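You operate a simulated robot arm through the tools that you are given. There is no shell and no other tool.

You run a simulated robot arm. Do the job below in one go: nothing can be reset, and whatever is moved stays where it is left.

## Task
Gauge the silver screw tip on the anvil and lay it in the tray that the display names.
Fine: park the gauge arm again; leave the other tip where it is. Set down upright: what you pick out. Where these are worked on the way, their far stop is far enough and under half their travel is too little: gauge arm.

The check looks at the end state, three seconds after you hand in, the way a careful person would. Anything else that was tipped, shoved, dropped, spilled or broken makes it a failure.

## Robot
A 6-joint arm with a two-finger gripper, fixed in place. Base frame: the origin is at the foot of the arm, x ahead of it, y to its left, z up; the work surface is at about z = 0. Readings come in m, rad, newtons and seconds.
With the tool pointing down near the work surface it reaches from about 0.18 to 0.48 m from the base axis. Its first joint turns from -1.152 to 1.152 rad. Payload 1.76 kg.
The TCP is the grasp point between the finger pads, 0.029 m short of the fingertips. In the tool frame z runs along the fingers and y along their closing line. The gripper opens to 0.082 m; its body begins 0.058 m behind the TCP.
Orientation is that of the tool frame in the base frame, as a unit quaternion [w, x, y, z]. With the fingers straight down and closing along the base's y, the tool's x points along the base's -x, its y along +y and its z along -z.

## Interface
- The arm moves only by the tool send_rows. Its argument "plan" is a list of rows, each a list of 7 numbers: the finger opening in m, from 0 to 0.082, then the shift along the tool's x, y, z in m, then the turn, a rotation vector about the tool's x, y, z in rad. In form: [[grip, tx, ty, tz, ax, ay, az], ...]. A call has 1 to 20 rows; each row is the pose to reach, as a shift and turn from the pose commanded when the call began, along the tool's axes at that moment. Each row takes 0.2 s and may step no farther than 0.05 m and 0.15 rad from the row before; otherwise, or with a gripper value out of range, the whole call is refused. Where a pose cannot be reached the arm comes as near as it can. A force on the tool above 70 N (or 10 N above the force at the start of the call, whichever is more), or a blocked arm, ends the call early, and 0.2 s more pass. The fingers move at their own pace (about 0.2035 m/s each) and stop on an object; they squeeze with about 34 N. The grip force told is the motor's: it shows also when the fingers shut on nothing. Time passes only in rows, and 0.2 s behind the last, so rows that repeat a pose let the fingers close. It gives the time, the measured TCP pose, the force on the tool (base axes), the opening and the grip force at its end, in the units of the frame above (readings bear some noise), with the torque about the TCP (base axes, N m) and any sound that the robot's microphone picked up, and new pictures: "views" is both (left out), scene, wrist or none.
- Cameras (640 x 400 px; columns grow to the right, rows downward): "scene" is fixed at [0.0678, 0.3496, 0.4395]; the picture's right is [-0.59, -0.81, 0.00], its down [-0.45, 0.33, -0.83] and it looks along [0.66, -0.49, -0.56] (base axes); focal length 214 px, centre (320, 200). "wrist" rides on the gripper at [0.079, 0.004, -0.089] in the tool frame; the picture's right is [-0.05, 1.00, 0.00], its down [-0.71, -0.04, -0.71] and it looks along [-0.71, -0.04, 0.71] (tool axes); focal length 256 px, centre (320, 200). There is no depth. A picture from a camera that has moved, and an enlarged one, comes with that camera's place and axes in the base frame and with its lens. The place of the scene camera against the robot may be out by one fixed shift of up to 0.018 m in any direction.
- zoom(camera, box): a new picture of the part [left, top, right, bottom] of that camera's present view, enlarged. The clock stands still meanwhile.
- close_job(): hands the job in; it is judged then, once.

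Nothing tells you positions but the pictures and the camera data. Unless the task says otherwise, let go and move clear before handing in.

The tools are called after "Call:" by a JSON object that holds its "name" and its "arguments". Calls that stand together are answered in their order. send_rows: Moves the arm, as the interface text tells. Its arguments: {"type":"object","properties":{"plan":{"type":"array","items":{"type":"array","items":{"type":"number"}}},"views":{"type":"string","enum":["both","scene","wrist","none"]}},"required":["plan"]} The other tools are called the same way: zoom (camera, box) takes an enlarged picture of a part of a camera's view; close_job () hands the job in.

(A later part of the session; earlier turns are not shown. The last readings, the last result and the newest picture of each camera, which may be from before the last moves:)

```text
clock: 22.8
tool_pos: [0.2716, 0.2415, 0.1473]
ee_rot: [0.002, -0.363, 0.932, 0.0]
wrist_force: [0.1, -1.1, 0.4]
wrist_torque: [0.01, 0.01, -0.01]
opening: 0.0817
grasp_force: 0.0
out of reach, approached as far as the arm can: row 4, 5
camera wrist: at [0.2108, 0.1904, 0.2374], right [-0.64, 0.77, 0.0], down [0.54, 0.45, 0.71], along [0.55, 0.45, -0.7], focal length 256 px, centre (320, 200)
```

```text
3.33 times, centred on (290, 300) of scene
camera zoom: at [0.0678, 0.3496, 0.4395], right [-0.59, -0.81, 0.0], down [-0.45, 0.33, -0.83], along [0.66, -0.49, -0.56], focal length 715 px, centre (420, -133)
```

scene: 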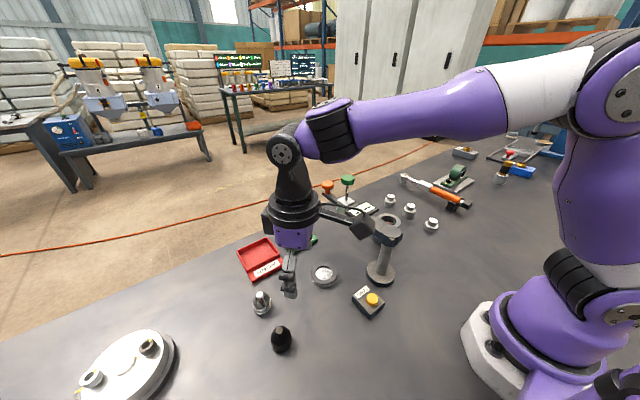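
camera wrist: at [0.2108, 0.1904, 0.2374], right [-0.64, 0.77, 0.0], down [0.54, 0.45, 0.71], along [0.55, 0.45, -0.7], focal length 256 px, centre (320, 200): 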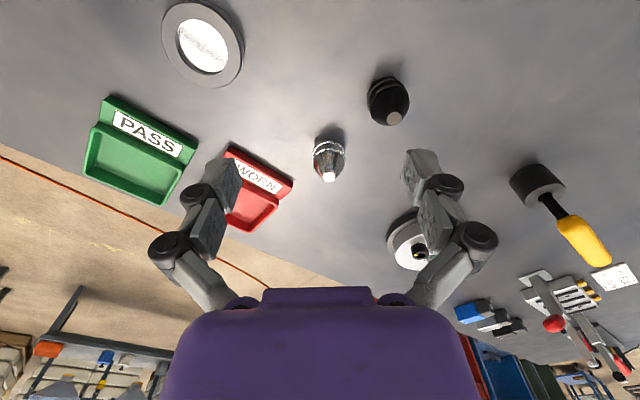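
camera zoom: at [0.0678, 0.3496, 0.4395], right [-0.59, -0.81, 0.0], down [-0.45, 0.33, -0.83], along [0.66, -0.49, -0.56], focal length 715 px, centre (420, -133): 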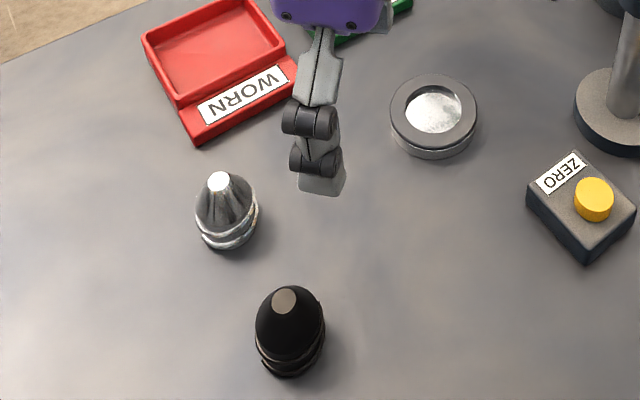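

I see the silver tip upright near [0.329, 0.3015], about 35 mm wide and 44 mm tall, with the black tip and the WORN tray clear of the finger paths. I move directly above it and check alignment.

Call:
{"name": "send_rows", "arguments": {"plan": [[0.066, -0.03, 0.002, 0.015, 0, 0, 0], [0.066, -0.06, 0.004, 0.03, 0, 0, 0], [0.066, -0.0835, 0.0055, 0.045, 0, 0, 0], [0.066, -0.0835, 0.0055, 0.058, 0, 0, 0], [0.066, -0.0835, 0.0055, 0.058, 0, 0, 0]], "views": "both"}}

Call:
{"name": "zoom", "arguments": {"camera": "wrist", "box": [220, 60, 420, 240]}}

Call:
{"name": "zoom", "arguments": {"camera": "scene", "box": [210, 220, 330, 340]}}

```text
clock: 24.0
tool_pos: [0.3279, 0.302, 0.0886]
ee_rot: [0.002, -0.364, 0.931, 0.0]
wrist_force: [-0.5, 0.4, 0.4]
wrist_torque: [0.03, -0.01, -0.01]
opening: 0.066
grasp_force: 0.1
camera wrist: at [0.2666, 0.2516, 0.1789], right [-0.64, 0.77, 0.0], down [0.54, 0.45, 0.71], along [0.55, 0.45, -0.71], focal length 256 px, centre (320, 200)
```

scene: 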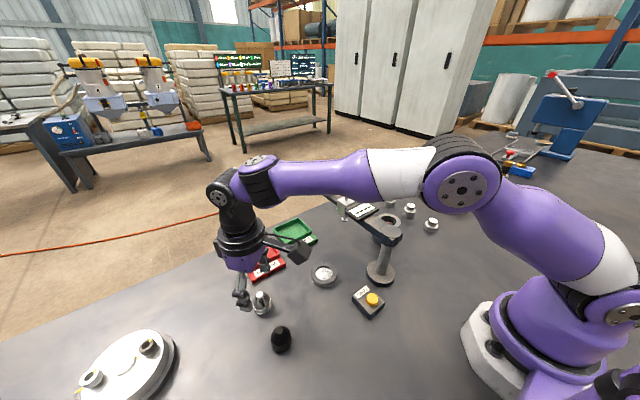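
wrist: 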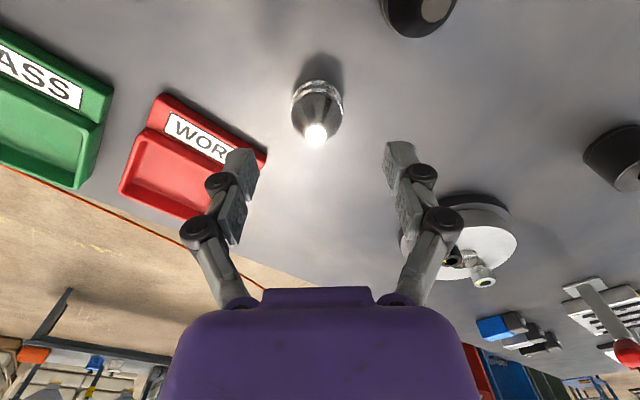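

```text
2.22 times, centred on (320, 150) of wrist
camera zoom: at [0.2666, 0.2516, 0.1789], right [-0.64, 0.77, 0.0], down [0.54, 0.45, 0.71], along [0.55, 0.45, -0.71], focal length 569 px, centre (320, 311)
```

zoom: 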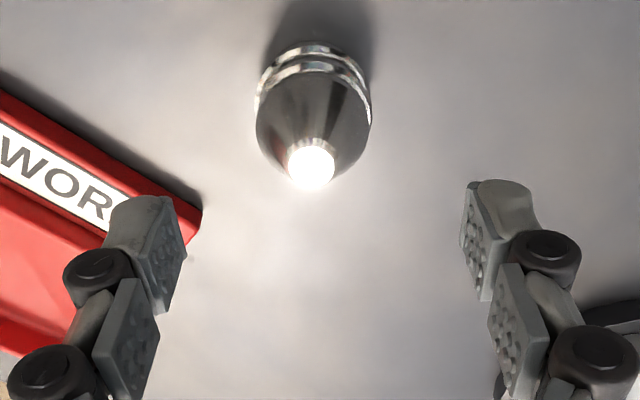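

```text
3.33 times, centred on (270, 280) of scene
camera zoom: at [0.0678, 0.3496, 0.4395], right [-0.59, -0.81, 0.0], down [-0.45, 0.33, -0.83], along [0.66, -0.49, -0.56], focal length 715 px, centre (487, -67)
```

zoom: 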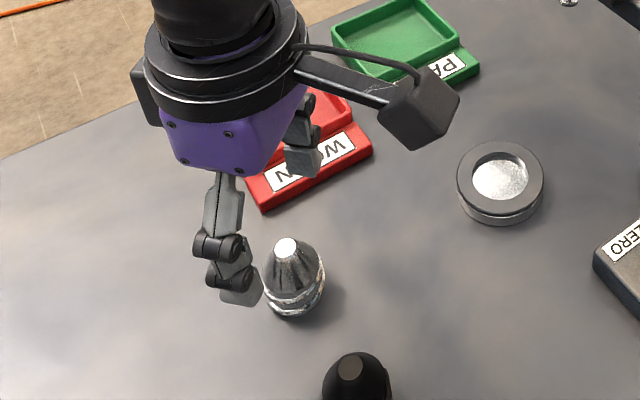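

The tip is about 2 mm to the left of the fingers' centre line. I correct that, descend so the fingertips end roughly 10 mm above the table, and close on the collar.

Call:
{"name": "send_rows", "arguments": {"plan": [[0.066, 0.0, -0.0022, 0.02, 0, 0, 0], [0.066, 0.0, -0.0022, 0.035, 0, 0, 0], [0.066, 0.0, -0.0022, 0.045, 0, 0, 0], [0.066, 0.0, -0.0022, 0.05, 0, 0, 0], [0.066, 0.0, -0.0022, 0.05, 0, 0, 0]], "views": "both"}}

Call:
{"name": "zoom", "arguments": {"camera": "wrist", "box": [220, 60, 420, 240]}}

Call:
{"name": "zoom", "arguments": {"camera": "scene", "box": [210, 240, 330, 340]}}

```text
clock: 25.2
tool_pos: [0.3305, 0.302, 0.042]
ee_rot: [0.0, -0.363, 0.932, 0.0]
wrist_force: [-0.1, -0.5, 0.1]
wrist_torque: [0.01, 0.0, -0.01]
opening: 0.066
grasp_force: 0.1
camera wrist: at [0.2689, 0.252, 0.1312], right [-0.64, 0.77, 0.0], down [0.54, 0.45, 0.71], along [0.55, 0.45, -0.71], focal length 256 px, centre (320, 200)
```

scene: 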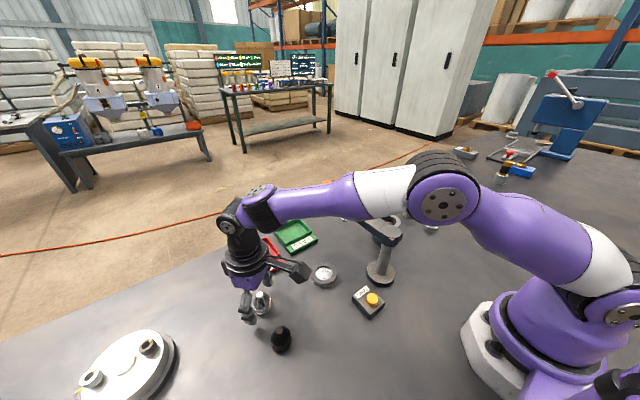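
wrist: 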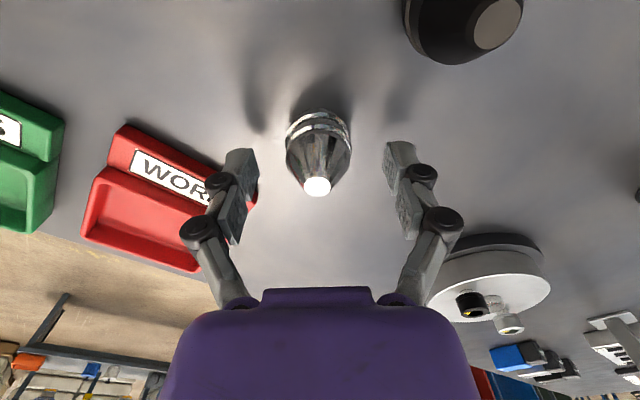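

```text
2.22 times, centred on (320, 150) of wrist
camera zoom: at [0.2689, 0.252, 0.1312], right [-0.64, 0.77, 0.0], down [0.54, 0.45, 0.71], along [0.55, 0.45, -0.71], focal length 569 px, centre (320, 311)
```

zoom: 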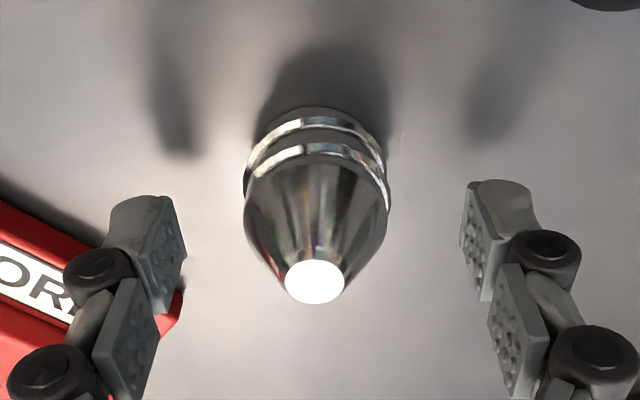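

```text
4.00 times, centred on (270, 290) of scene
camera zoom: at [0.0678, 0.3496, 0.4395], right [-0.59, -0.81, 0.0], down [-0.45, 0.33, -0.83], along [0.66, -0.49, -0.56], focal length 858 px, centre (520, -160)
```

zoom: 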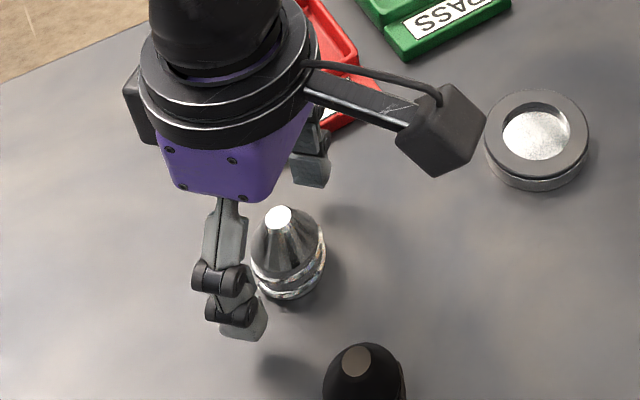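

The tip stands centred between the pads with the fingertips level with the space between its two collars. I close on it and lift.

Call:
{"name": "send_rows", "arguments": {"plan": [[0.03, 0, 0, 0, 0, 0, 0], [0.02, 0, 0, 0, 0, 0, 0], [0.02, 0, 0, 0, 0, 0, 0], [0.02, 0, 0, 0, 0, 0, 0]], "views": "both"}}

Call:
{"name": "zoom", "arguments": {"camera": "wrist", "box": [220, 60, 420, 240]}}

```text
clock: 26.2
tool_pos: [0.3305, 0.3031, 0.0416]
ee_rot: [0.002, -0.364, 0.932, 0.001]
wrist_force: [1.3, -1.9, 7.4]
wrist_torque: [-0.09, -0.04, 0.01]
opening: 0.0314
grasp_force: 34.3
camera wrist: at [0.269, 0.252, 0.1316], right [-0.64, 0.77, 0.0], down [0.54, 0.45, 0.71], along [0.55, 0.45, -0.7], focal length 256 px, centre (320, 200)
```

scene: 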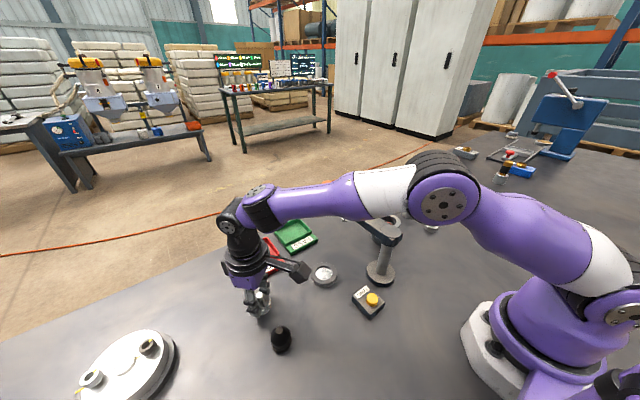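
wrist: 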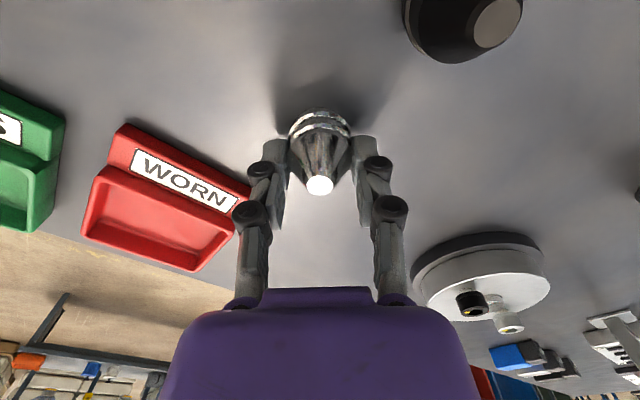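

```text
2.22 times, centred on (320, 150) of wrist
camera zoom: at [0.269, 0.252, 0.1316], right [-0.64, 0.77, 0.0], down [0.54, 0.45, 0.71], along [0.55, 0.45, -0.7], focal length 569 px, centre (320, 311)
```

zoom: 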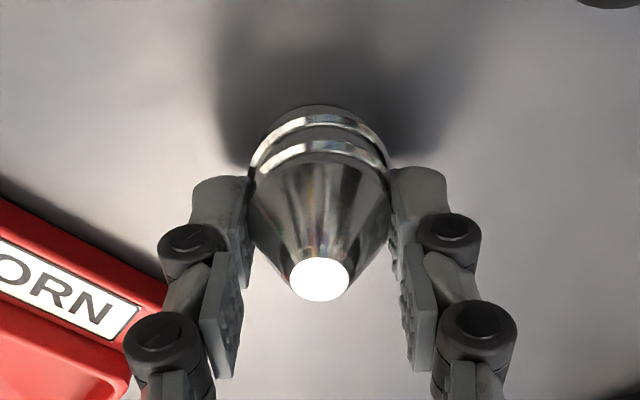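

The grip reads 31 mm with some vertical force, which suggests the pads may be biting near the cone's shoulder. I reopen slightly, go 3 mm lower so the pads bear on the collar, and close again.

Call:
{"name": "send_rows", "arguments": {"plan": [[0.046, 0, 0, 0, 0, 0, 0], [0.046, 0, 0, 0.003, 0, 0, 0], [0.046, 0, 0, 0.003, 0, 0, 0], [0.02, 0, 0, 0.003, 0, 0, 0], [0.02, 0, 0, 0.003, 0, 0, 0], [0.02, 0, 0, 0.003, 0, 0, 0]], "views": "both"}}

Call:
{"name": "zoom", "arguments": {"camera": "wrist", "box": [220, 60, 420, 240]}}

Call:
{"name": "zoom", "arguments": {"camera": "scene", "box": [210, 250, 310, 340]}}

```text
clock: 27.6
tool_pos: [0.33, 0.3018, 0.0386]
ee_rot: [0.002, -0.363, 0.932, 0.0]
wrist_force: [0.7, 0.4, 7.3]
wrist_torque: [-0.03, 0.03, 0.03]
opening: 0.0315
grasp_force: 34.4
camera wrist: at [0.269, 0.2524, 0.1285], right [-0.64, 0.77, 0.0], down [0.54, 0.45, 0.71], along [0.55, 0.45, -0.7], focal length 256 px, centre (320, 200)
```

scene: 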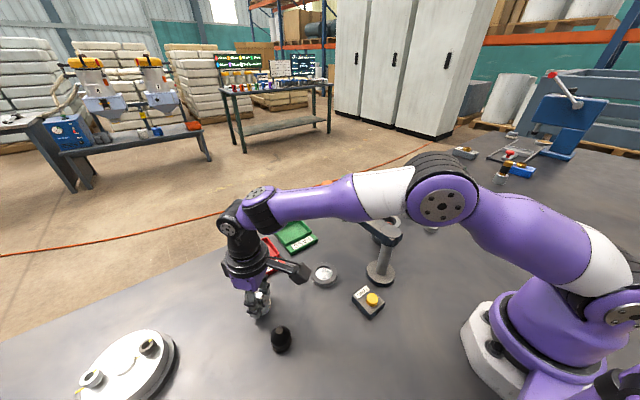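
wrist: 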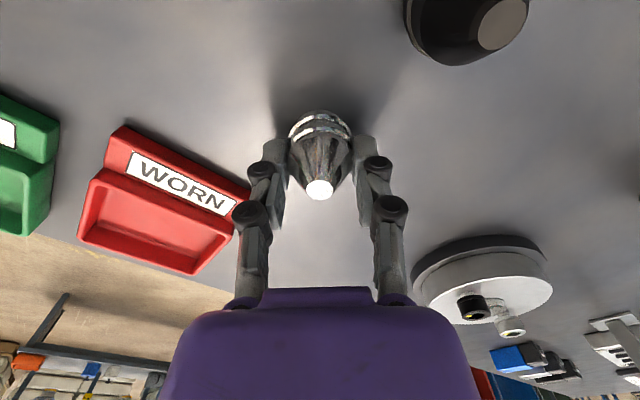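

```text
2.22 times, centred on (320, 150) of wrist
camera zoom: at [0.269, 0.2524, 0.1285], right [-0.64, 0.77, 0.0], down [0.54, 0.45, 0.71], along [0.55, 0.45, -0.7], focal length 569 px, centre (320, 311)
```

zoom: 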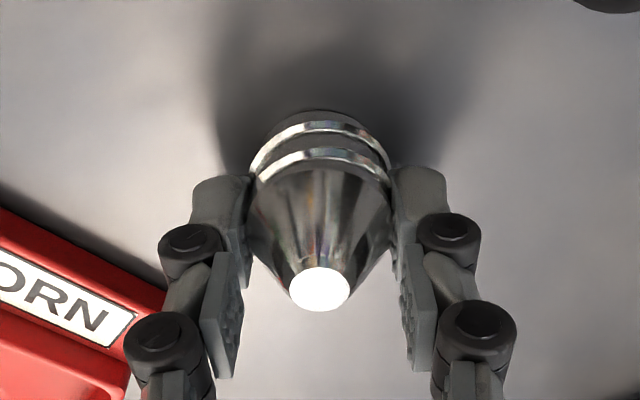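

```text
4.44 times, centred on (260, 295) of scene
camera zoom: at [0.0678, 0.3496, 0.4395], right [-0.59, -0.81, 0.0], down [-0.45, 0.33, -0.83], along [0.66, -0.49, -0.56], focal length 953 px, centre (587, -222)
```

zoom: 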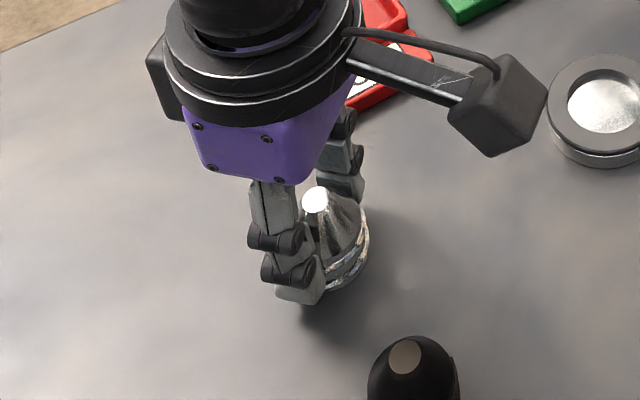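

The opening is the same 31.5 mm at the lower height, so the pads bear on the cylindrical collar. I lift a little and check it stays put in the grip.

Call:
{"name": "send_rows", "arguments": {"plan": [[0.02, 0, 0, -0.004, 0, 0, 0], [0.02, 0, 0, -0.01, 0, 0, 0], [0.02, 0, 0, -0.01, 0, 0, 0]], "views": "both"}}

Call:
{"name": "zoom", "arguments": {"camera": "wrist", "box": [220, 60, 420, 240]}}

```text
clock: 28.4
tool_pos: [0.3308, 0.3012, 0.0484]
ee_rot: [0.001, -0.363, 0.932, 0.001]
wrist_force: [-0.9, 0.1, -1.8]
wrist_torque: [0.01, -0.02, -0.03]
opening: 0.0317
grasp_force: 33.7
camera wrist: at [0.2698, 0.2517, 0.1381], right [-0.64, 0.77, 0.0], down [0.54, 0.45, 0.71], along [0.55, 0.45, -0.71], focal length 256 px, centre (320, 200)
```

scene: 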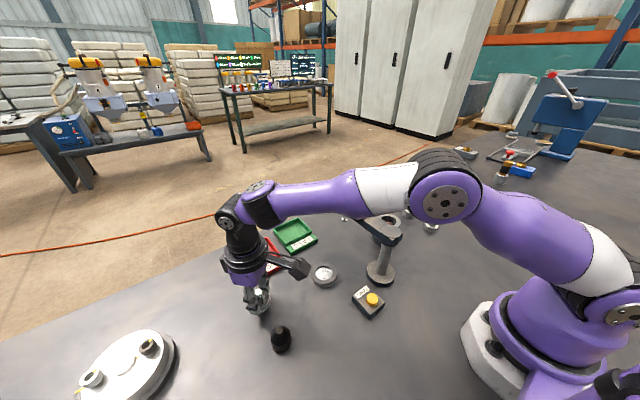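
wrist: 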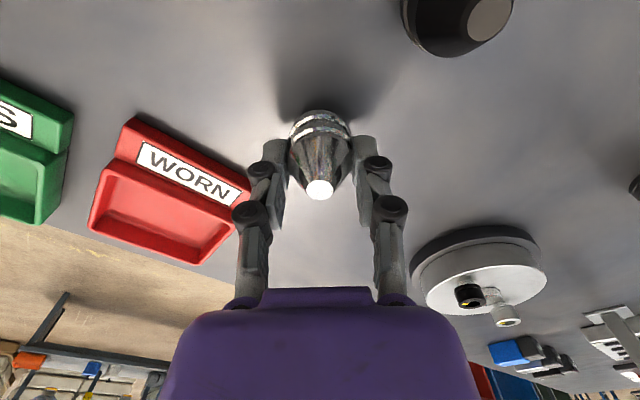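

```text
2.22 times, centred on (320, 150) of wrist
camera zoom: at [0.2698, 0.2517, 0.1381], right [-0.64, 0.77, 0.0], down [0.54, 0.45, 0.71], along [0.55, 0.45, -0.71], focal length 569 px, centre (320, 311)
```

zoom: 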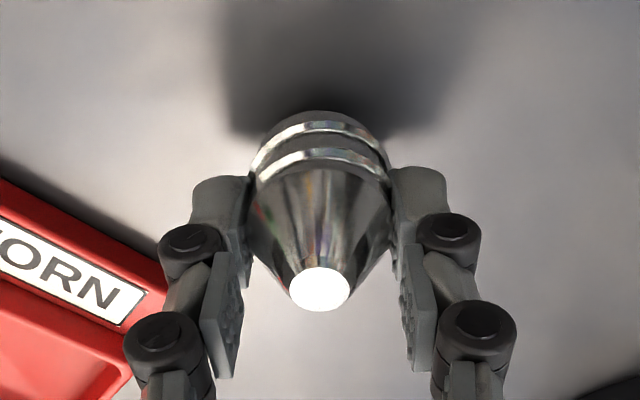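

The tip is held firmly and upright, about 1.8 N. I lift it and carry it over the anvil, then check the alignment from above.

Call:
{"name": "send_rows", "arguments": {"plan": [[0.02, 0, 0, -0.03, 0, 0, 0], [0.02, 0, 0, -0.0716, 0, 0, 0], [0.02, 0.0225, -0.0188, -0.0716, 0, 0, 0.055], [0.02, 0.045, -0.0375, -0.0716, 0, 0, 0.11], [0.02, 0.0675, -0.0563, -0.0716, 0, 0, 0.165], [0.02, 0.09, -0.075, -0.0716, 0, 0, 0.22], [0.02, 0.1124, -0.0938, -0.0716, 0, 0, 0.277], [0.02, 0.1124, -0.0938, -0.0716, 0, 0, 0.277]], "views": "both"}}

Call:
{"name": "zoom", "arguments": {"camera": "wrist", "box": [220, 0, 420, 240]}}

Call:
{"name": "zoom", "arguments": {"camera": "scene", "box": [250, 180, 410, 320]}}

```text
clock: 30.2
tool_pos: [0.3088, 0.1578, 0.1196]
ee_rot: [0.0, -0.23, 0.973, 0.001]
wrist_force: [-0.3, -0.7, 0.4]
wrist_torque: [0.03, 0.0, 0.0]
opening: 0.0203
grasp_force: 0.1
camera wrist: at [0.2356, 0.1258, 0.2098], right [-0.4, 0.92, 0.0], down [0.65, 0.28, 0.71], along [0.65, 0.29, -0.71], focal length 256 px, centre (320, 200)
```

scene: 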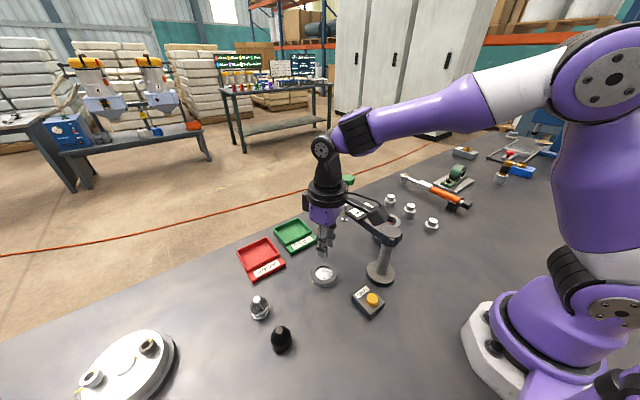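
wrist: 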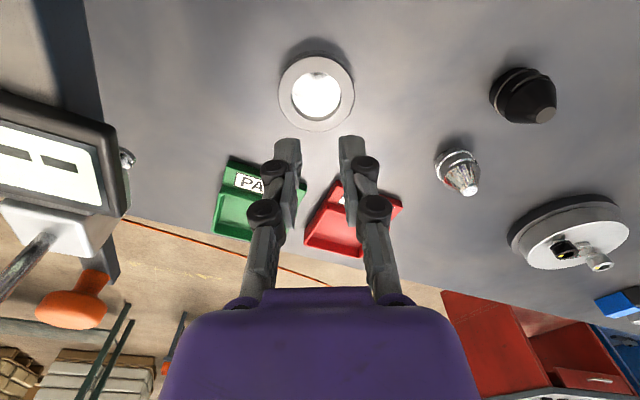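

```text
1.67 times, centred on (320, 120) of wrist
camera zoom: at [0.2356, 0.1258, 0.2098], right [-0.4, 0.92, 0.0], down [0.65, 0.28, 0.71], along [0.65, 0.29, -0.71], focal length 427 px, centre (320, 333)
```

zoom: 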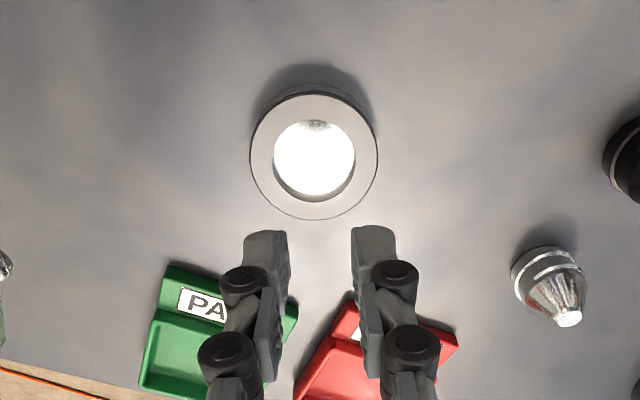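

```text
2.86 times, centred on (330, 250) of scene
camera zoom: at [0.0678, 0.3496, 0.4395], right [-0.59, -0.81, 0.0], down [-0.45, 0.33, -0.83], along [0.66, -0.49, -0.56], focal length 613 px, centre (291, 57)
```

zoom: 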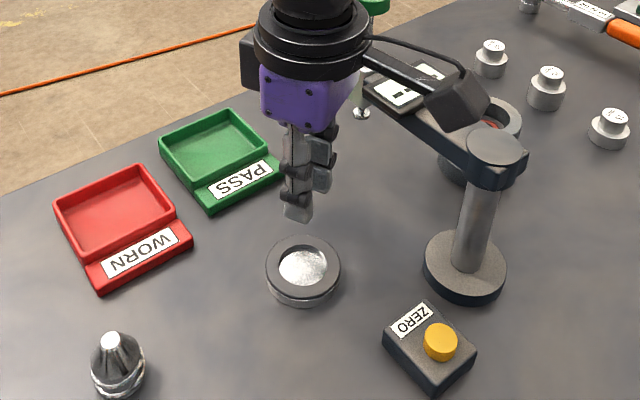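

The tip slipped out during the quicker lift: the gripper is empty and the tip stands upright near its old spot, so my grip was too high on it. I go back, look at it again, and this time grip lower and move more gently.

Call:
{"name": "send_rows", "arguments": {"plan": [[0.082, 0, 0.0, -0.03, 0, 0, 0], [0.082, -0.001, 0.03, -0.03, 0, 0, -0.09], [0.082, -0.003, 0.06, -0.03, 0, 0, -0.18], [0.082, -0.0052, 0.0948, -0.03, 0, 0, -0.277], [0.082, -0.0052, 0.0948, -0.03, 0, 0, -0.277]], "views": "both"}}

Call:
{"name": "zoom", "arguments": {"camera": "wrist", "box": [240, 90, 420, 230]}}

Call:
{"name": "zoom", "arguments": {"camera": "scene", "box": [210, 250, 330, 350]}}

```text
clock: 31.4
tool_pos: [0.2741, 0.2416, 0.1492]
ee_rot: [0.002, -0.364, 0.931, 0.001]
wrist_force: [-0.2, -0.1, 0.2]
wrist_torque: [0.04, 0.05, 0.0]
opening: 0.0818
grasp_force: 0.1
camera wrist: at [0.2131, 0.1929, 0.2398], right [-0.64, 0.77, 0.0], down [0.54, 0.45, 0.71], along [0.55, 0.45, -0.71], focal length 256 px, centre (320, 200)
```

scene: 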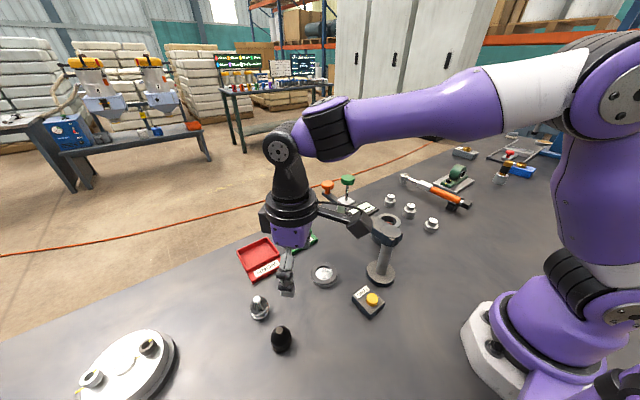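
wrist: 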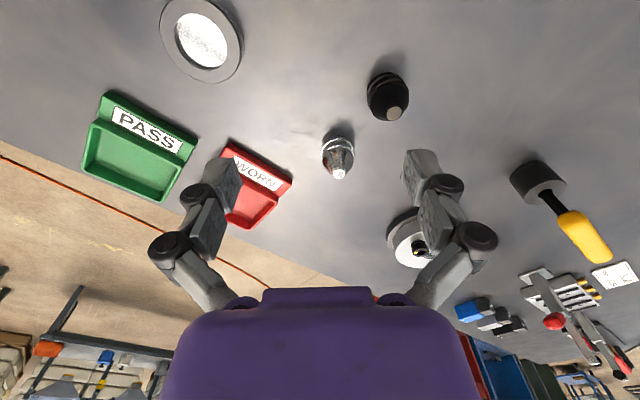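

```text
2.86 times, centred on (330, 160) of wrist
camera zoom: at [0.2131, 0.1929, 0.2398], right [-0.64, 0.77, 0.0], down [0.54, 0.45, 0.71], along [0.55, 0.45, -0.71], focal length 731 px, centre (291, 314)
```

zoom: 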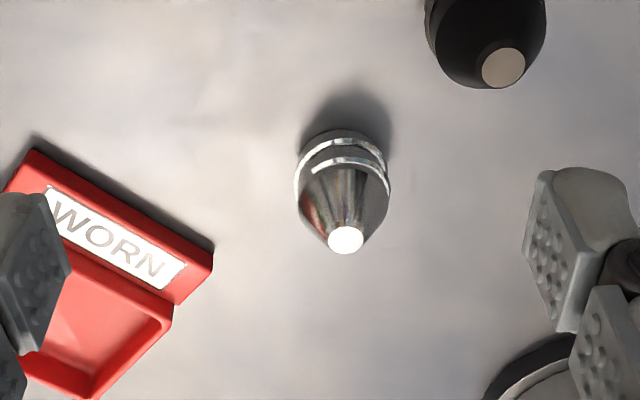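

```text
4.00 times, centred on (270, 300) of scene
camera zoom: at [0.0678, 0.3497, 0.4395], right [-0.59, -0.81, 0.0], down [-0.45, 0.33, -0.83], along [0.66, -0.49, -0.56], focal length 858 px, centre (520, -200)
```

zoom: 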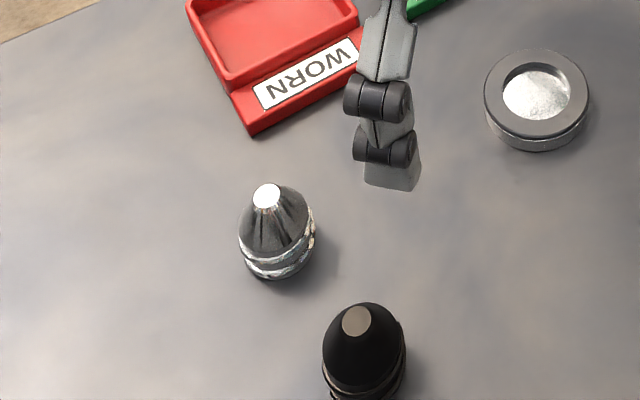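

The silver tip stands upright at about [0.323, 0.310]. I go above it again and check alignment.

Call:
{"name": "send_rows", "arguments": {"plan": [[0.066, -0.03, 0.006, 0.015, 0, 0, 0], [0.066, -0.06, 0.012, 0.03, 0, 0, 0], [0.066, -0.0825, 0.0166, 0.045, 0, 0, 0], [0.066, -0.0825, 0.0166, 0.059, 0, 0, 0], [0.066, -0.0825, 0.0166, 0.059, 0, 0, 0]], "views": "wrist"}}

Call:
{"name": "zoom", "arguments": {"camera": "wrist", "box": [220, 60, 420, 240]}}

```text
clock: 32.6
tool_pos: [0.3208, 0.3125, 0.0918]
ee_rot: [0.001, -0.363, 0.932, 0.001]
wrist_force: [0.0, 0.2, 0.0]
wrist_torque: [-0.01, 0.0, -0.01]
opening: 0.0663
grasp_force: 0.0
camera wrist: at [0.2599, 0.262, 0.181], right [-0.64, 0.77, 0.0], down [0.54, 0.45, 0.71], along [0.55, 0.45, -0.71], focal length 256 px, centre (320, 200)
```

wrist: 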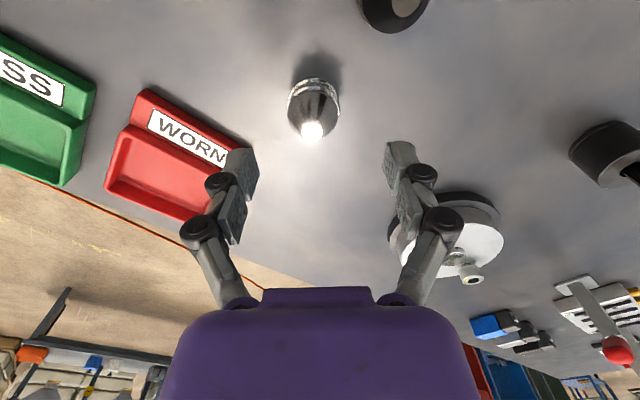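

```text
2.22 times, centred on (320, 150) of wrist
camera zoom: at [0.2599, 0.262, 0.181], right [-0.64, 0.77, 0.0], down [0.54, 0.45, 0.71], along [0.55, 0.45, -0.71], focal length 569 px, centre (320, 311)
```

zoom: 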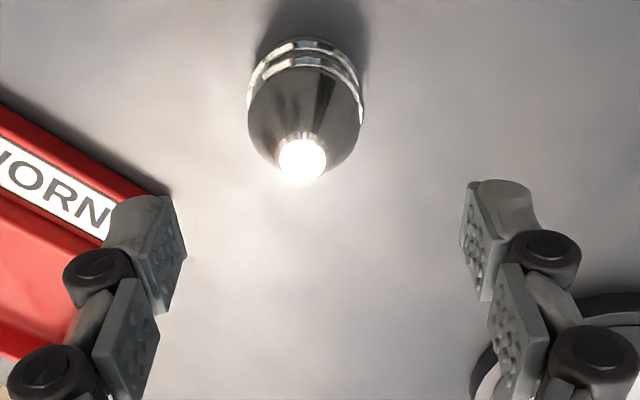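

The tip is about 4.5 mm to the left of centre. I correct, and descend until the fingertips are just 3 mm above the table so the pads hold the cylindrical part.

Call:
{"name": "send_rows", "arguments": {"plan": [[0.066, 0.0, -0.0045, 0.015, 0, 0, 0], [0.066, 0.0, -0.0045, 0.035, 0, 0, 0], [0.066, 0.0, -0.0045, 0.048, 0, 0, 0], [0.066, 0.0, -0.0045, 0.054, 0, 0, 0], [0.066, 0.0, -0.0045, 0.0575, 0, 0, 0], [0.066, 0.0, -0.0045, 0.0575, 0, 0, 0]], "views": "both"}}

Call:
{"name": "zoom", "arguments": {"camera": "wrist", "box": [220, 60, 420, 240]}}

Call:
{"name": "zoom", "arguments": {"camera": "scene", "box": [210, 250, 330, 350]}}

```text
clock: 34.0
tool_pos: [0.3245, 0.3075, 0.0336]
ee_rot: [0.001, -0.363, 0.932, 0.001]
wrist_force: [-0.3, -0.2, -0.8]
wrist_torque: [-0.02, 0.04, 0.0]
opening: 0.066
grasp_force: 0.0
camera wrist: at [0.2641, 0.2571, 0.1238], right [-0.64, 0.77, 0.0], down [0.54, 0.45, 0.71], along [0.55, 0.45, -0.71], focal length 256 px, centre (320, 200)
```

scene: 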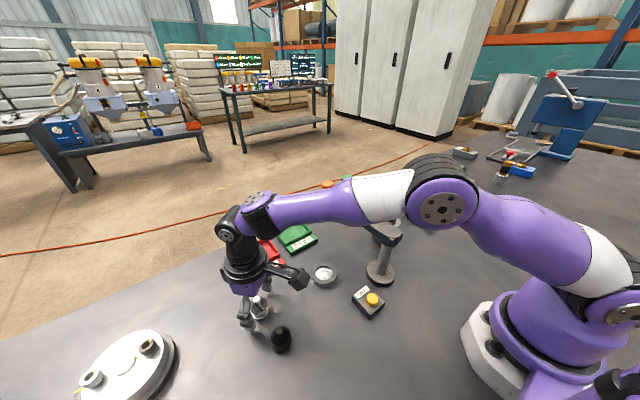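
wrist: 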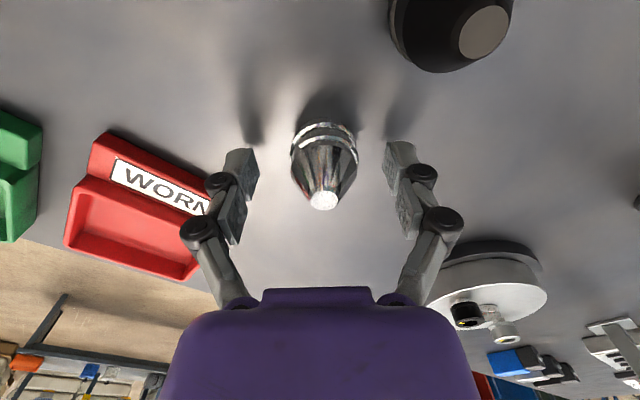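

```text
2.22 times, centred on (320, 150) of wrist
camera zoom: at [0.2641, 0.2571, 0.1238], right [-0.64, 0.77, 0.0], down [0.54, 0.45, 0.71], along [0.55, 0.45, -0.71], focal length 569 px, centre (320, 311)
```

zoom: 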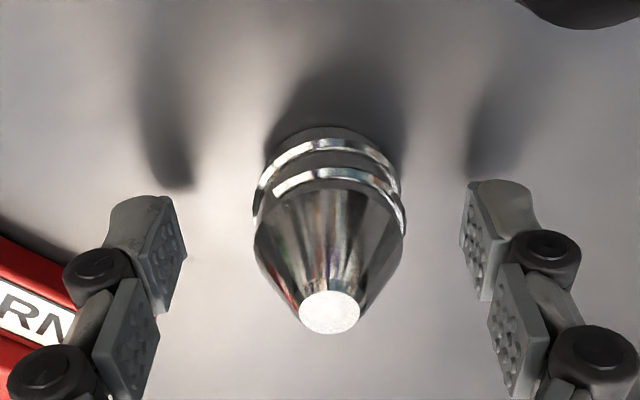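

```text
4.00 times, centred on (270, 300) of scene
camera zoom: at [0.0678, 0.3496, 0.4395], right [-0.59, -0.81, 0.0], down [-0.45, 0.33, -0.83], along [0.66, -0.49, -0.56], focal length 858 px, centre (520, -200)
```

zoom: 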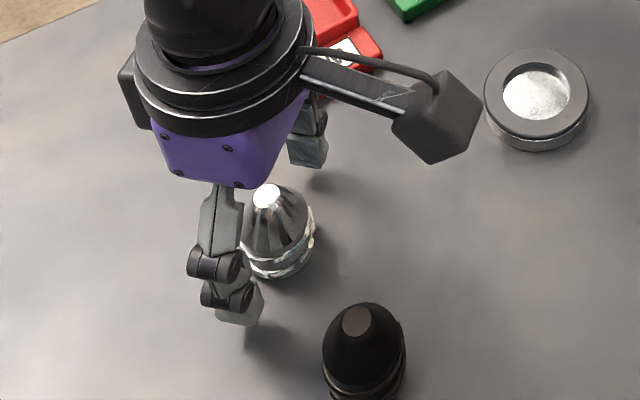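

Well placed: fingertips just above the table, tip between the pads, about 1.5 mm off centre. I correct that and close.

Call:
{"name": "send_rows", "arguments": {"plan": [[0.066, 0.0, 0.0015, 0.001, 0, 0, 0], [0.045, 0.0, 0.0015, 0.001, 0, 0, 0], [0.035, 0.0, 0.0015, 0.001, 0, 0, 0], [0.02, 0.0, 0.0015, 0.001, 0, 0, 0], [0.01, 0.0, 0.0015, 0.001, 0, 0, 0], [0.01, 0.0, 0.0015, 0.001, 0, 0, 0]], "views": "both"}}

Call:
{"name": "zoom", "arguments": {"camera": "wrist", "box": [220, 60, 420, 240]}}

```text
clock: 35.4
tool_pos: [0.3227, 0.3086, 0.0332]
ee_rot: [0.002, -0.363, 0.932, 0.001]
wrist_force: [-1.5, 0.2, 2.1]
wrist_torque: [0.01, 0.04, 0.03]
opening: 0.0319
grasp_force: 33.8
camera wrist: at [0.2624, 0.2583, 0.1226], right [-0.64, 0.77, 0.0], down [0.54, 0.45, 0.71], along [0.55, 0.45, -0.71], focal length 256 px, centre (320, 200)
```

scene: 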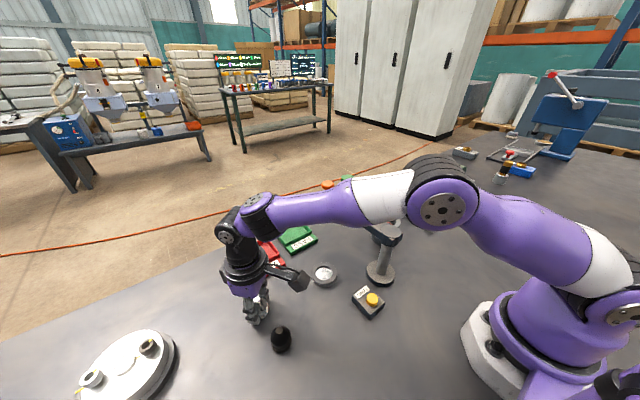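
wrist: 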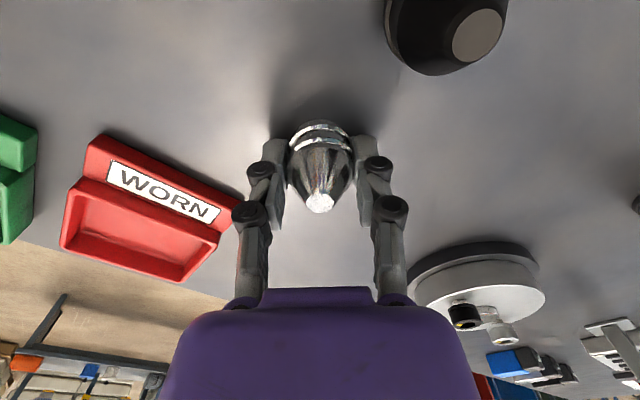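

```text
2.22 times, centred on (320, 150) of wrist
camera zoom: at [0.2624, 0.2583, 0.1226], right [-0.64, 0.77, 0.0], down [0.54, 0.45, 0.71], along [0.55, 0.45, -0.71], focal length 569 px, centre (320, 311)
```

zoom: 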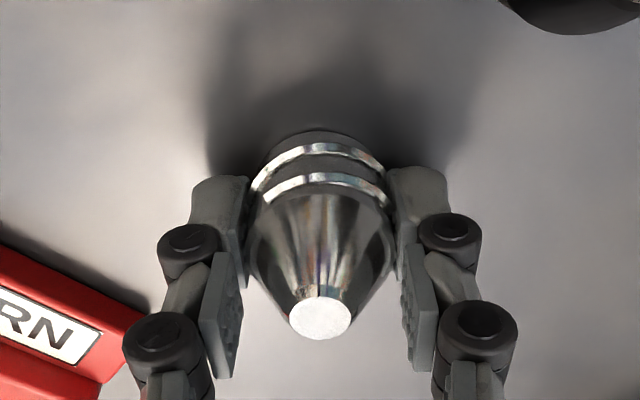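

The grip is lower now with far less vertical force. I lift slowly and check.

Call:
{"name": "send_rows", "arguments": {"plan": [[0.01, 0, 0, -0.003, 0, 0, 0], [0.01, 0, 0, -0.008, 0, 0, 0], [0.01, 0, 0, -0.014, 0, 0, 0], [0.01, 0, 0, -0.02, 0, 0, 0], [0.01, 0, 0, -0.02, 0, 0, 0], [0.01, 0, 0, -0.02, 0, 0, 0]], "views": "wrist"}}

Call:
{"name": "zoom", "arguments": {"camera": "wrist", "box": [220, 60, 420, 240]}}

```text
clock: 36.8
tool_pos: [0.3254, 0.309, 0.0528]
ee_rot: [0.002, -0.362, 0.932, 0.001]
wrist_force: [-0.6, 0.4, -1.7]
wrist_torque: [0.01, 0.0, 0.0]
opening: 0.0317
grasp_force: 34.1
camera wrist: at [0.2633, 0.2586, 0.1419], right [-0.64, 0.77, 0.0], down [0.54, 0.45, 0.71], along [0.55, 0.45, -0.71], focal length 256 px, centre (320, 200)
```

wrist: 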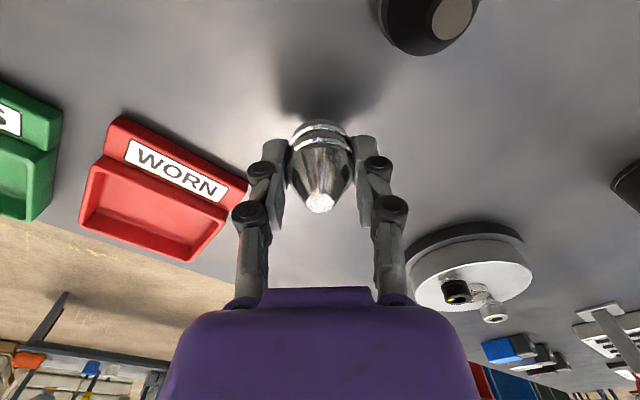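

```text
2.22 times, centred on (320, 150) of wrist
camera zoom: at [0.2633, 0.2586, 0.1419], right [-0.64, 0.77, 0.0], down [0.54, 0.45, 0.71], along [0.55, 0.45, -0.71], focal length 569 px, centre (320, 311)
```

zoom: 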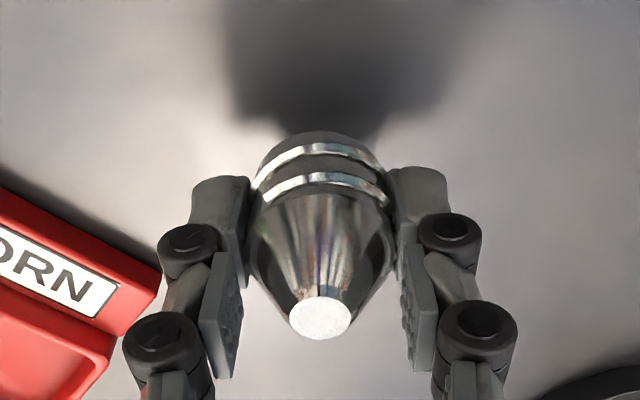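

The tip stays put in the grip. I carry it gently and low to the anvil.

Call:
{"name": "send_rows", "arguments": {"plan": [[0.01, 0, 0, -0.006, 0, 0, 0], [0.01, 0.004, -0.0035, -0.013, 0, 0, 0], [0.01, 0.0112, -0.0104, -0.018, 0, 0, 0.02], [0.01, 0.0224, -0.0209, -0.02, 0, 0, 0.05], [0.01, 0.0336, -0.0313, -0.02, 0, 0, 0.08], [0.01, 0.0448, -0.0418, -0.02, 0, 0, 0.11], [0.01, 0.056, -0.0522, -0.02, 0, 0, 0.14], [0.01, 0.0673, -0.0626, -0.02, 0, 0, 0.17], [0.01, 0.0785, -0.0731, -0.02, 0, 0, 0.2], [0.01, 0.0897, -0.0835, -0.02, 0, 0, 0.23], [0.01, 0.1009, -0.094, -0.02, 0, 0, 0.255], [0.01, 0.109, -0.1015, -0.02, 0, 0, 0.27], [0.01, 0.1121, -0.1044, -0.02, 0, 0, 0.277], [0.01, 0.1121, -0.1044, -0.02, 0, 0, 0.277]], "views": "both"}}

Call:
{"name": "zoom", "arguments": {"camera": "wrist", "box": [220, 60, 420, 240]}}

Call:
{"name": "zoom", "arguments": {"camera": "scene", "box": [270, 210, 370, 310]}}

```text
clock: 39.8
tool_pos: [0.3121, 0.1557, 0.073]
ee_rot: [0.002, -0.231, 0.973, 0.001]
wrist_force: [0.4, -0.3, -2.4]
wrist_torque: [-0.04, -0.03, 0.02]
opening: 0.0314
grasp_force: 33.4
camera wrist: at [0.2398, 0.1252, 0.1623], right [-0.4, 0.92, 0.0], down [0.65, 0.28, 0.71], along [0.65, 0.29, -0.71], focal length 256 px, centre (320, 200)
```

scene: 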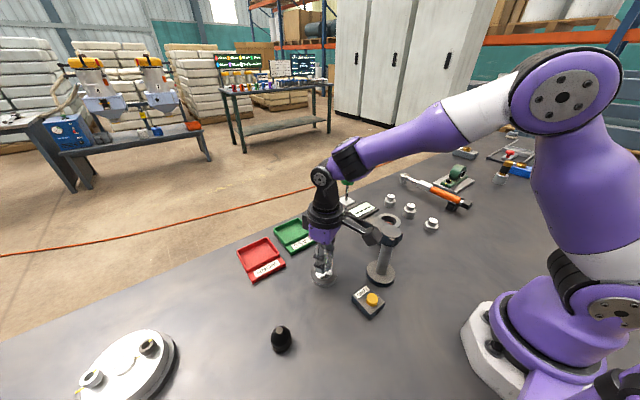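
wrist: 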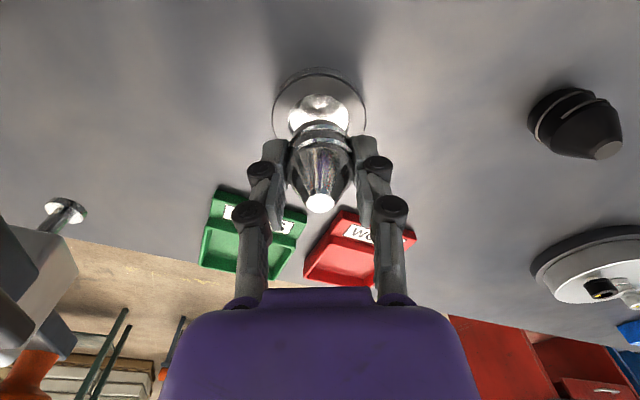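

```text
2.22 times, centred on (320, 150) of wrist
camera zoom: at [0.2398, 0.1252, 0.1623], right [-0.4, 0.92, 0.0], down [0.65, 0.28, 0.71], along [0.65, 0.29, -0.71], focal length 569 px, centre (320, 311)
```

zoom: 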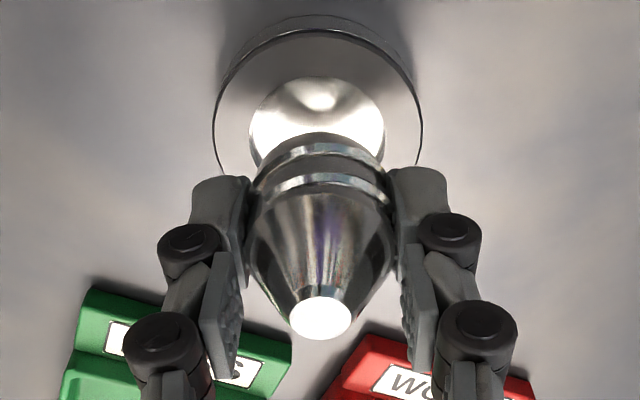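

```text
4.00 times, centred on (320, 260) of scene
camera zoom: at [0.0678, 0.3496, 0.4395], right [-0.59, -0.81, 0.0], down [-0.45, 0.33, -0.83], along [0.66, -0.49, -0.56], focal length 858 px, centre (320, -40)
```

zoom: 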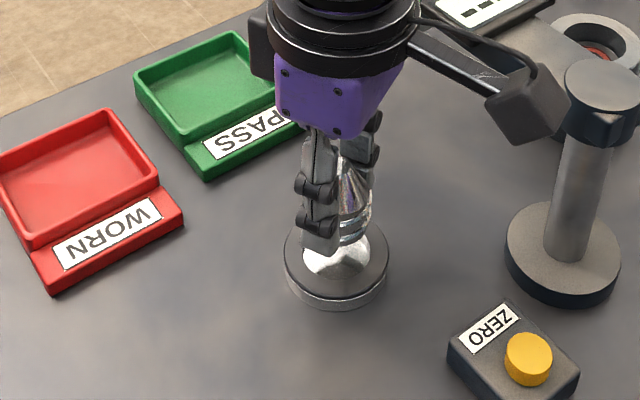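

The tip is held upright over the anvil, the ring appearing about 2 mm farther out than the tip's axis. I shift out 2 mm and lower to just above the ring for a closer check.

Call:
{"name": "send_rows", "arguments": {"plan": [[0.01, -0.002, -0.0005, 0.006, 0, 0, 0], [0.01, -0.002, -0.0005, 0.013, 0, 0, 0], [0.01, -0.002, -0.0005, 0.019, 0, 0, 0], [0.01, -0.002, -0.0005, 0.0225, 0, 0, 0], [0.01, -0.002, -0.0005, 0.0225, 0, 0, 0]], "views": "both"}}

Call:
{"name": "zoom", "arguments": {"camera": "wrist", "box": [240, 60, 400, 180]}}

Call:
{"name": "zoom", "arguments": {"camera": "scene", "box": [290, 240, 360, 300]}}

```text
clock: 41.0
tool_pos: [0.3125, 0.1571, 0.0494]
ee_rot: [0.0, -0.232, 0.973, 0.001]
wrist_force: [0.3, -0.3, -2.1]
wrist_torque: [-0.01, 0.02, -0.01]
opening: 0.0317
grasp_force: 33.5
camera wrist: at [0.2403, 0.1262, 0.1389], right [-0.4, 0.92, 0.0], down [0.65, 0.28, 0.71], along [0.65, 0.29, -0.71], focal length 256 px, centre (320, 200)
```

scene: 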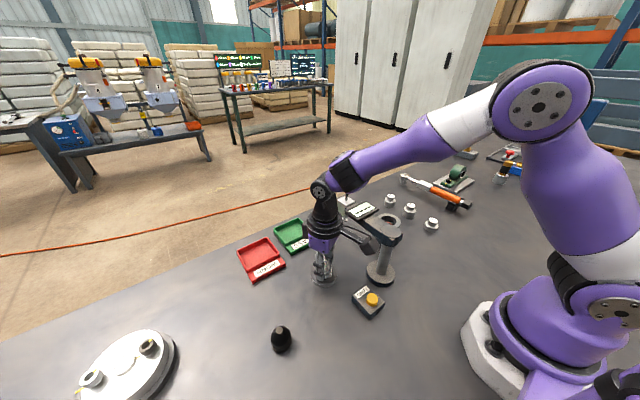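
wrist: 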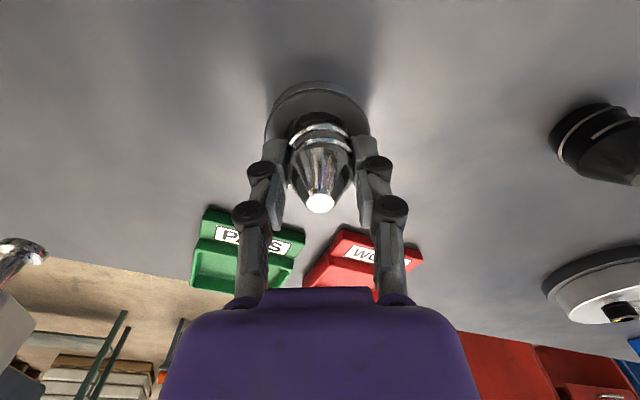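

```text
3.33 times, centred on (320, 120) of wrist
camera zoom: at [0.2403, 0.1262, 0.1389], right [-0.4, 0.92, 0.0], down [0.65, 0.28, 0.71], along [0.65, 0.29, -0.71], focal length 853 px, centre (320, 467)
```

zoom: 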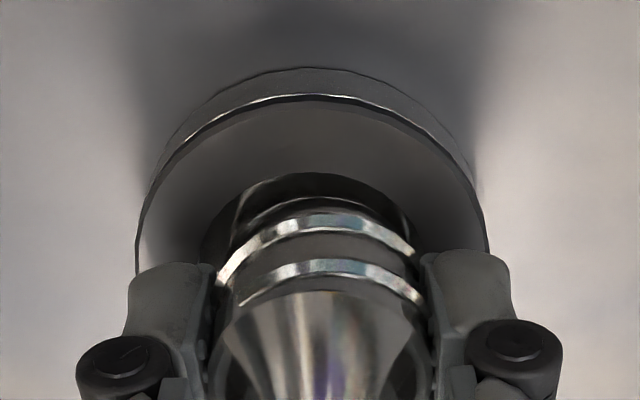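

```text
6.67 times, centred on (325, 270) of scene
camera zoom: at [0.0678, 0.3496, 0.4395], right [-0.59, -0.81, 0.0], down [-0.45, 0.33, -0.83], along [0.66, -0.49, -0.56], focal length 1430 px, centre (287, -267)
```

zoom: 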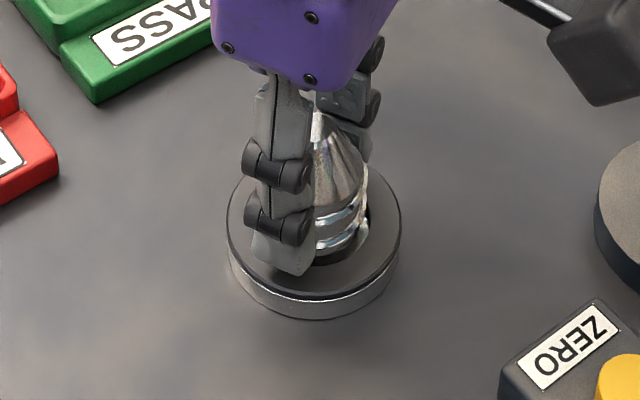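

The tip is nearly concentric with the recess (needs about 1.5 mm outward). I lower in small steps until the base is just inside the ring.

Call:
{"name": "send_rows", "arguments": {"plan": [[0.01, -0.0015, -0.0005, 0.0, 0, 0, 0], [0.01, -0.0015, -0.0005, 0.003, 0, 0, 0], [0.01, -0.0015, -0.0005, 0.005, 0, 0, 0], [0.01, -0.0015, -0.0005, 0.0065, 0, 0, 0], [0.01, -0.0015, -0.0005, 0.0065, 0, 0, 0]], "views": "both"}}

Call:
{"name": "zoom", "arguments": {"camera": "wrist", "box": [240, 60, 400, 180]}}

Call:
{"name": "zoom", "arguments": {"camera": "scene", "box": [290, 240, 360, 300]}}

```text
clock: 42.2
tool_pos: [0.315, 0.1571, 0.0431]
ee_rot: [0.0, -0.232, 0.973, 0.001]
wrist_force: [-1.1, -0.5, -2.0]
wrist_torque: [0.0, 0.01, 0.02]
opening: 0.0315
grasp_force: 33.8
camera wrist: at [0.2422, 0.1259, 0.1331], right [-0.4, 0.92, 0.0], down [0.65, 0.28, 0.71], along [0.65, 0.29, -0.71], focal length 256 px, centre (320, 200)
```

scene: 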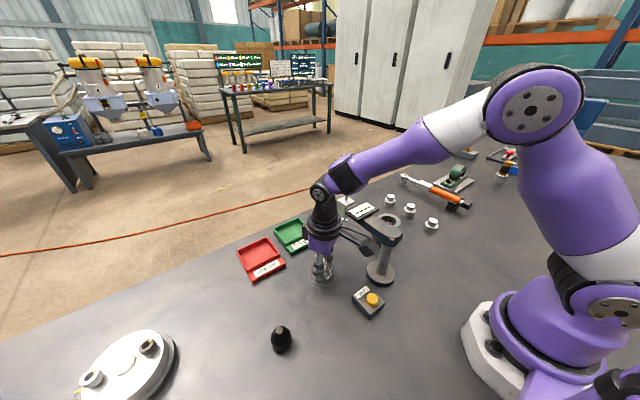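
wrist: 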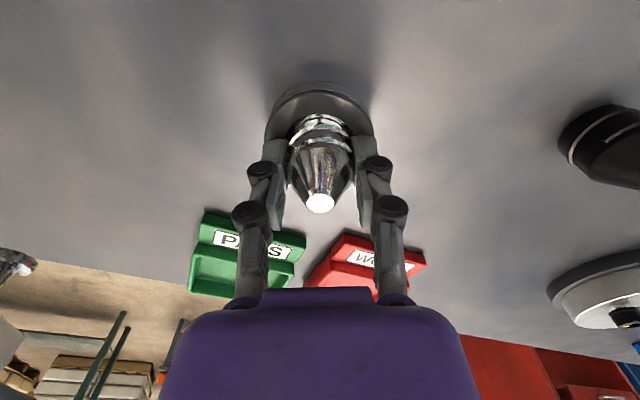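

```text
3.33 times, centred on (320, 120) of wrist
camera zoom: at [0.2422, 0.1259, 0.1331], right [-0.4, 0.92, 0.0], down [0.65, 0.28, 0.71], along [0.65, 0.29, -0.71], focal length 853 px, centre (320, 467)
```

zoom: 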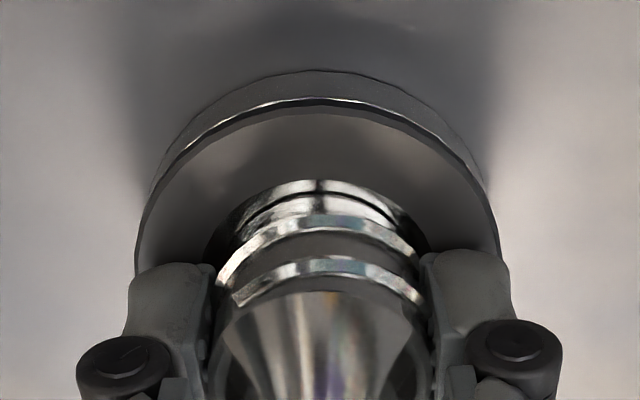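

```text
6.67 times, centred on (325, 270) of scene
camera zoom: at [0.0678, 0.3496, 0.4395], right [-0.59, -0.81, 0.0], down [-0.45, 0.33, -0.83], along [0.66, -0.49, -0.56], focal length 1430 px, centre (287, -267)
```

zoom: 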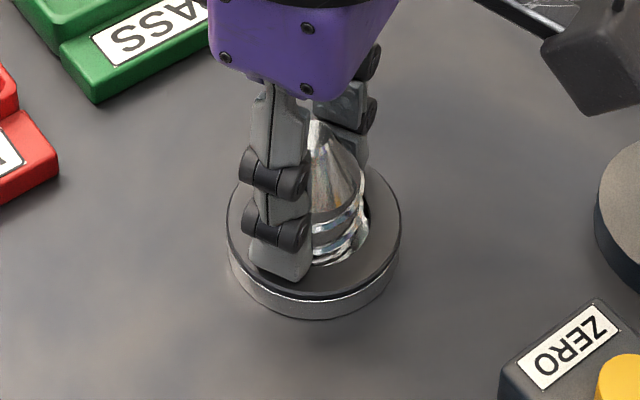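

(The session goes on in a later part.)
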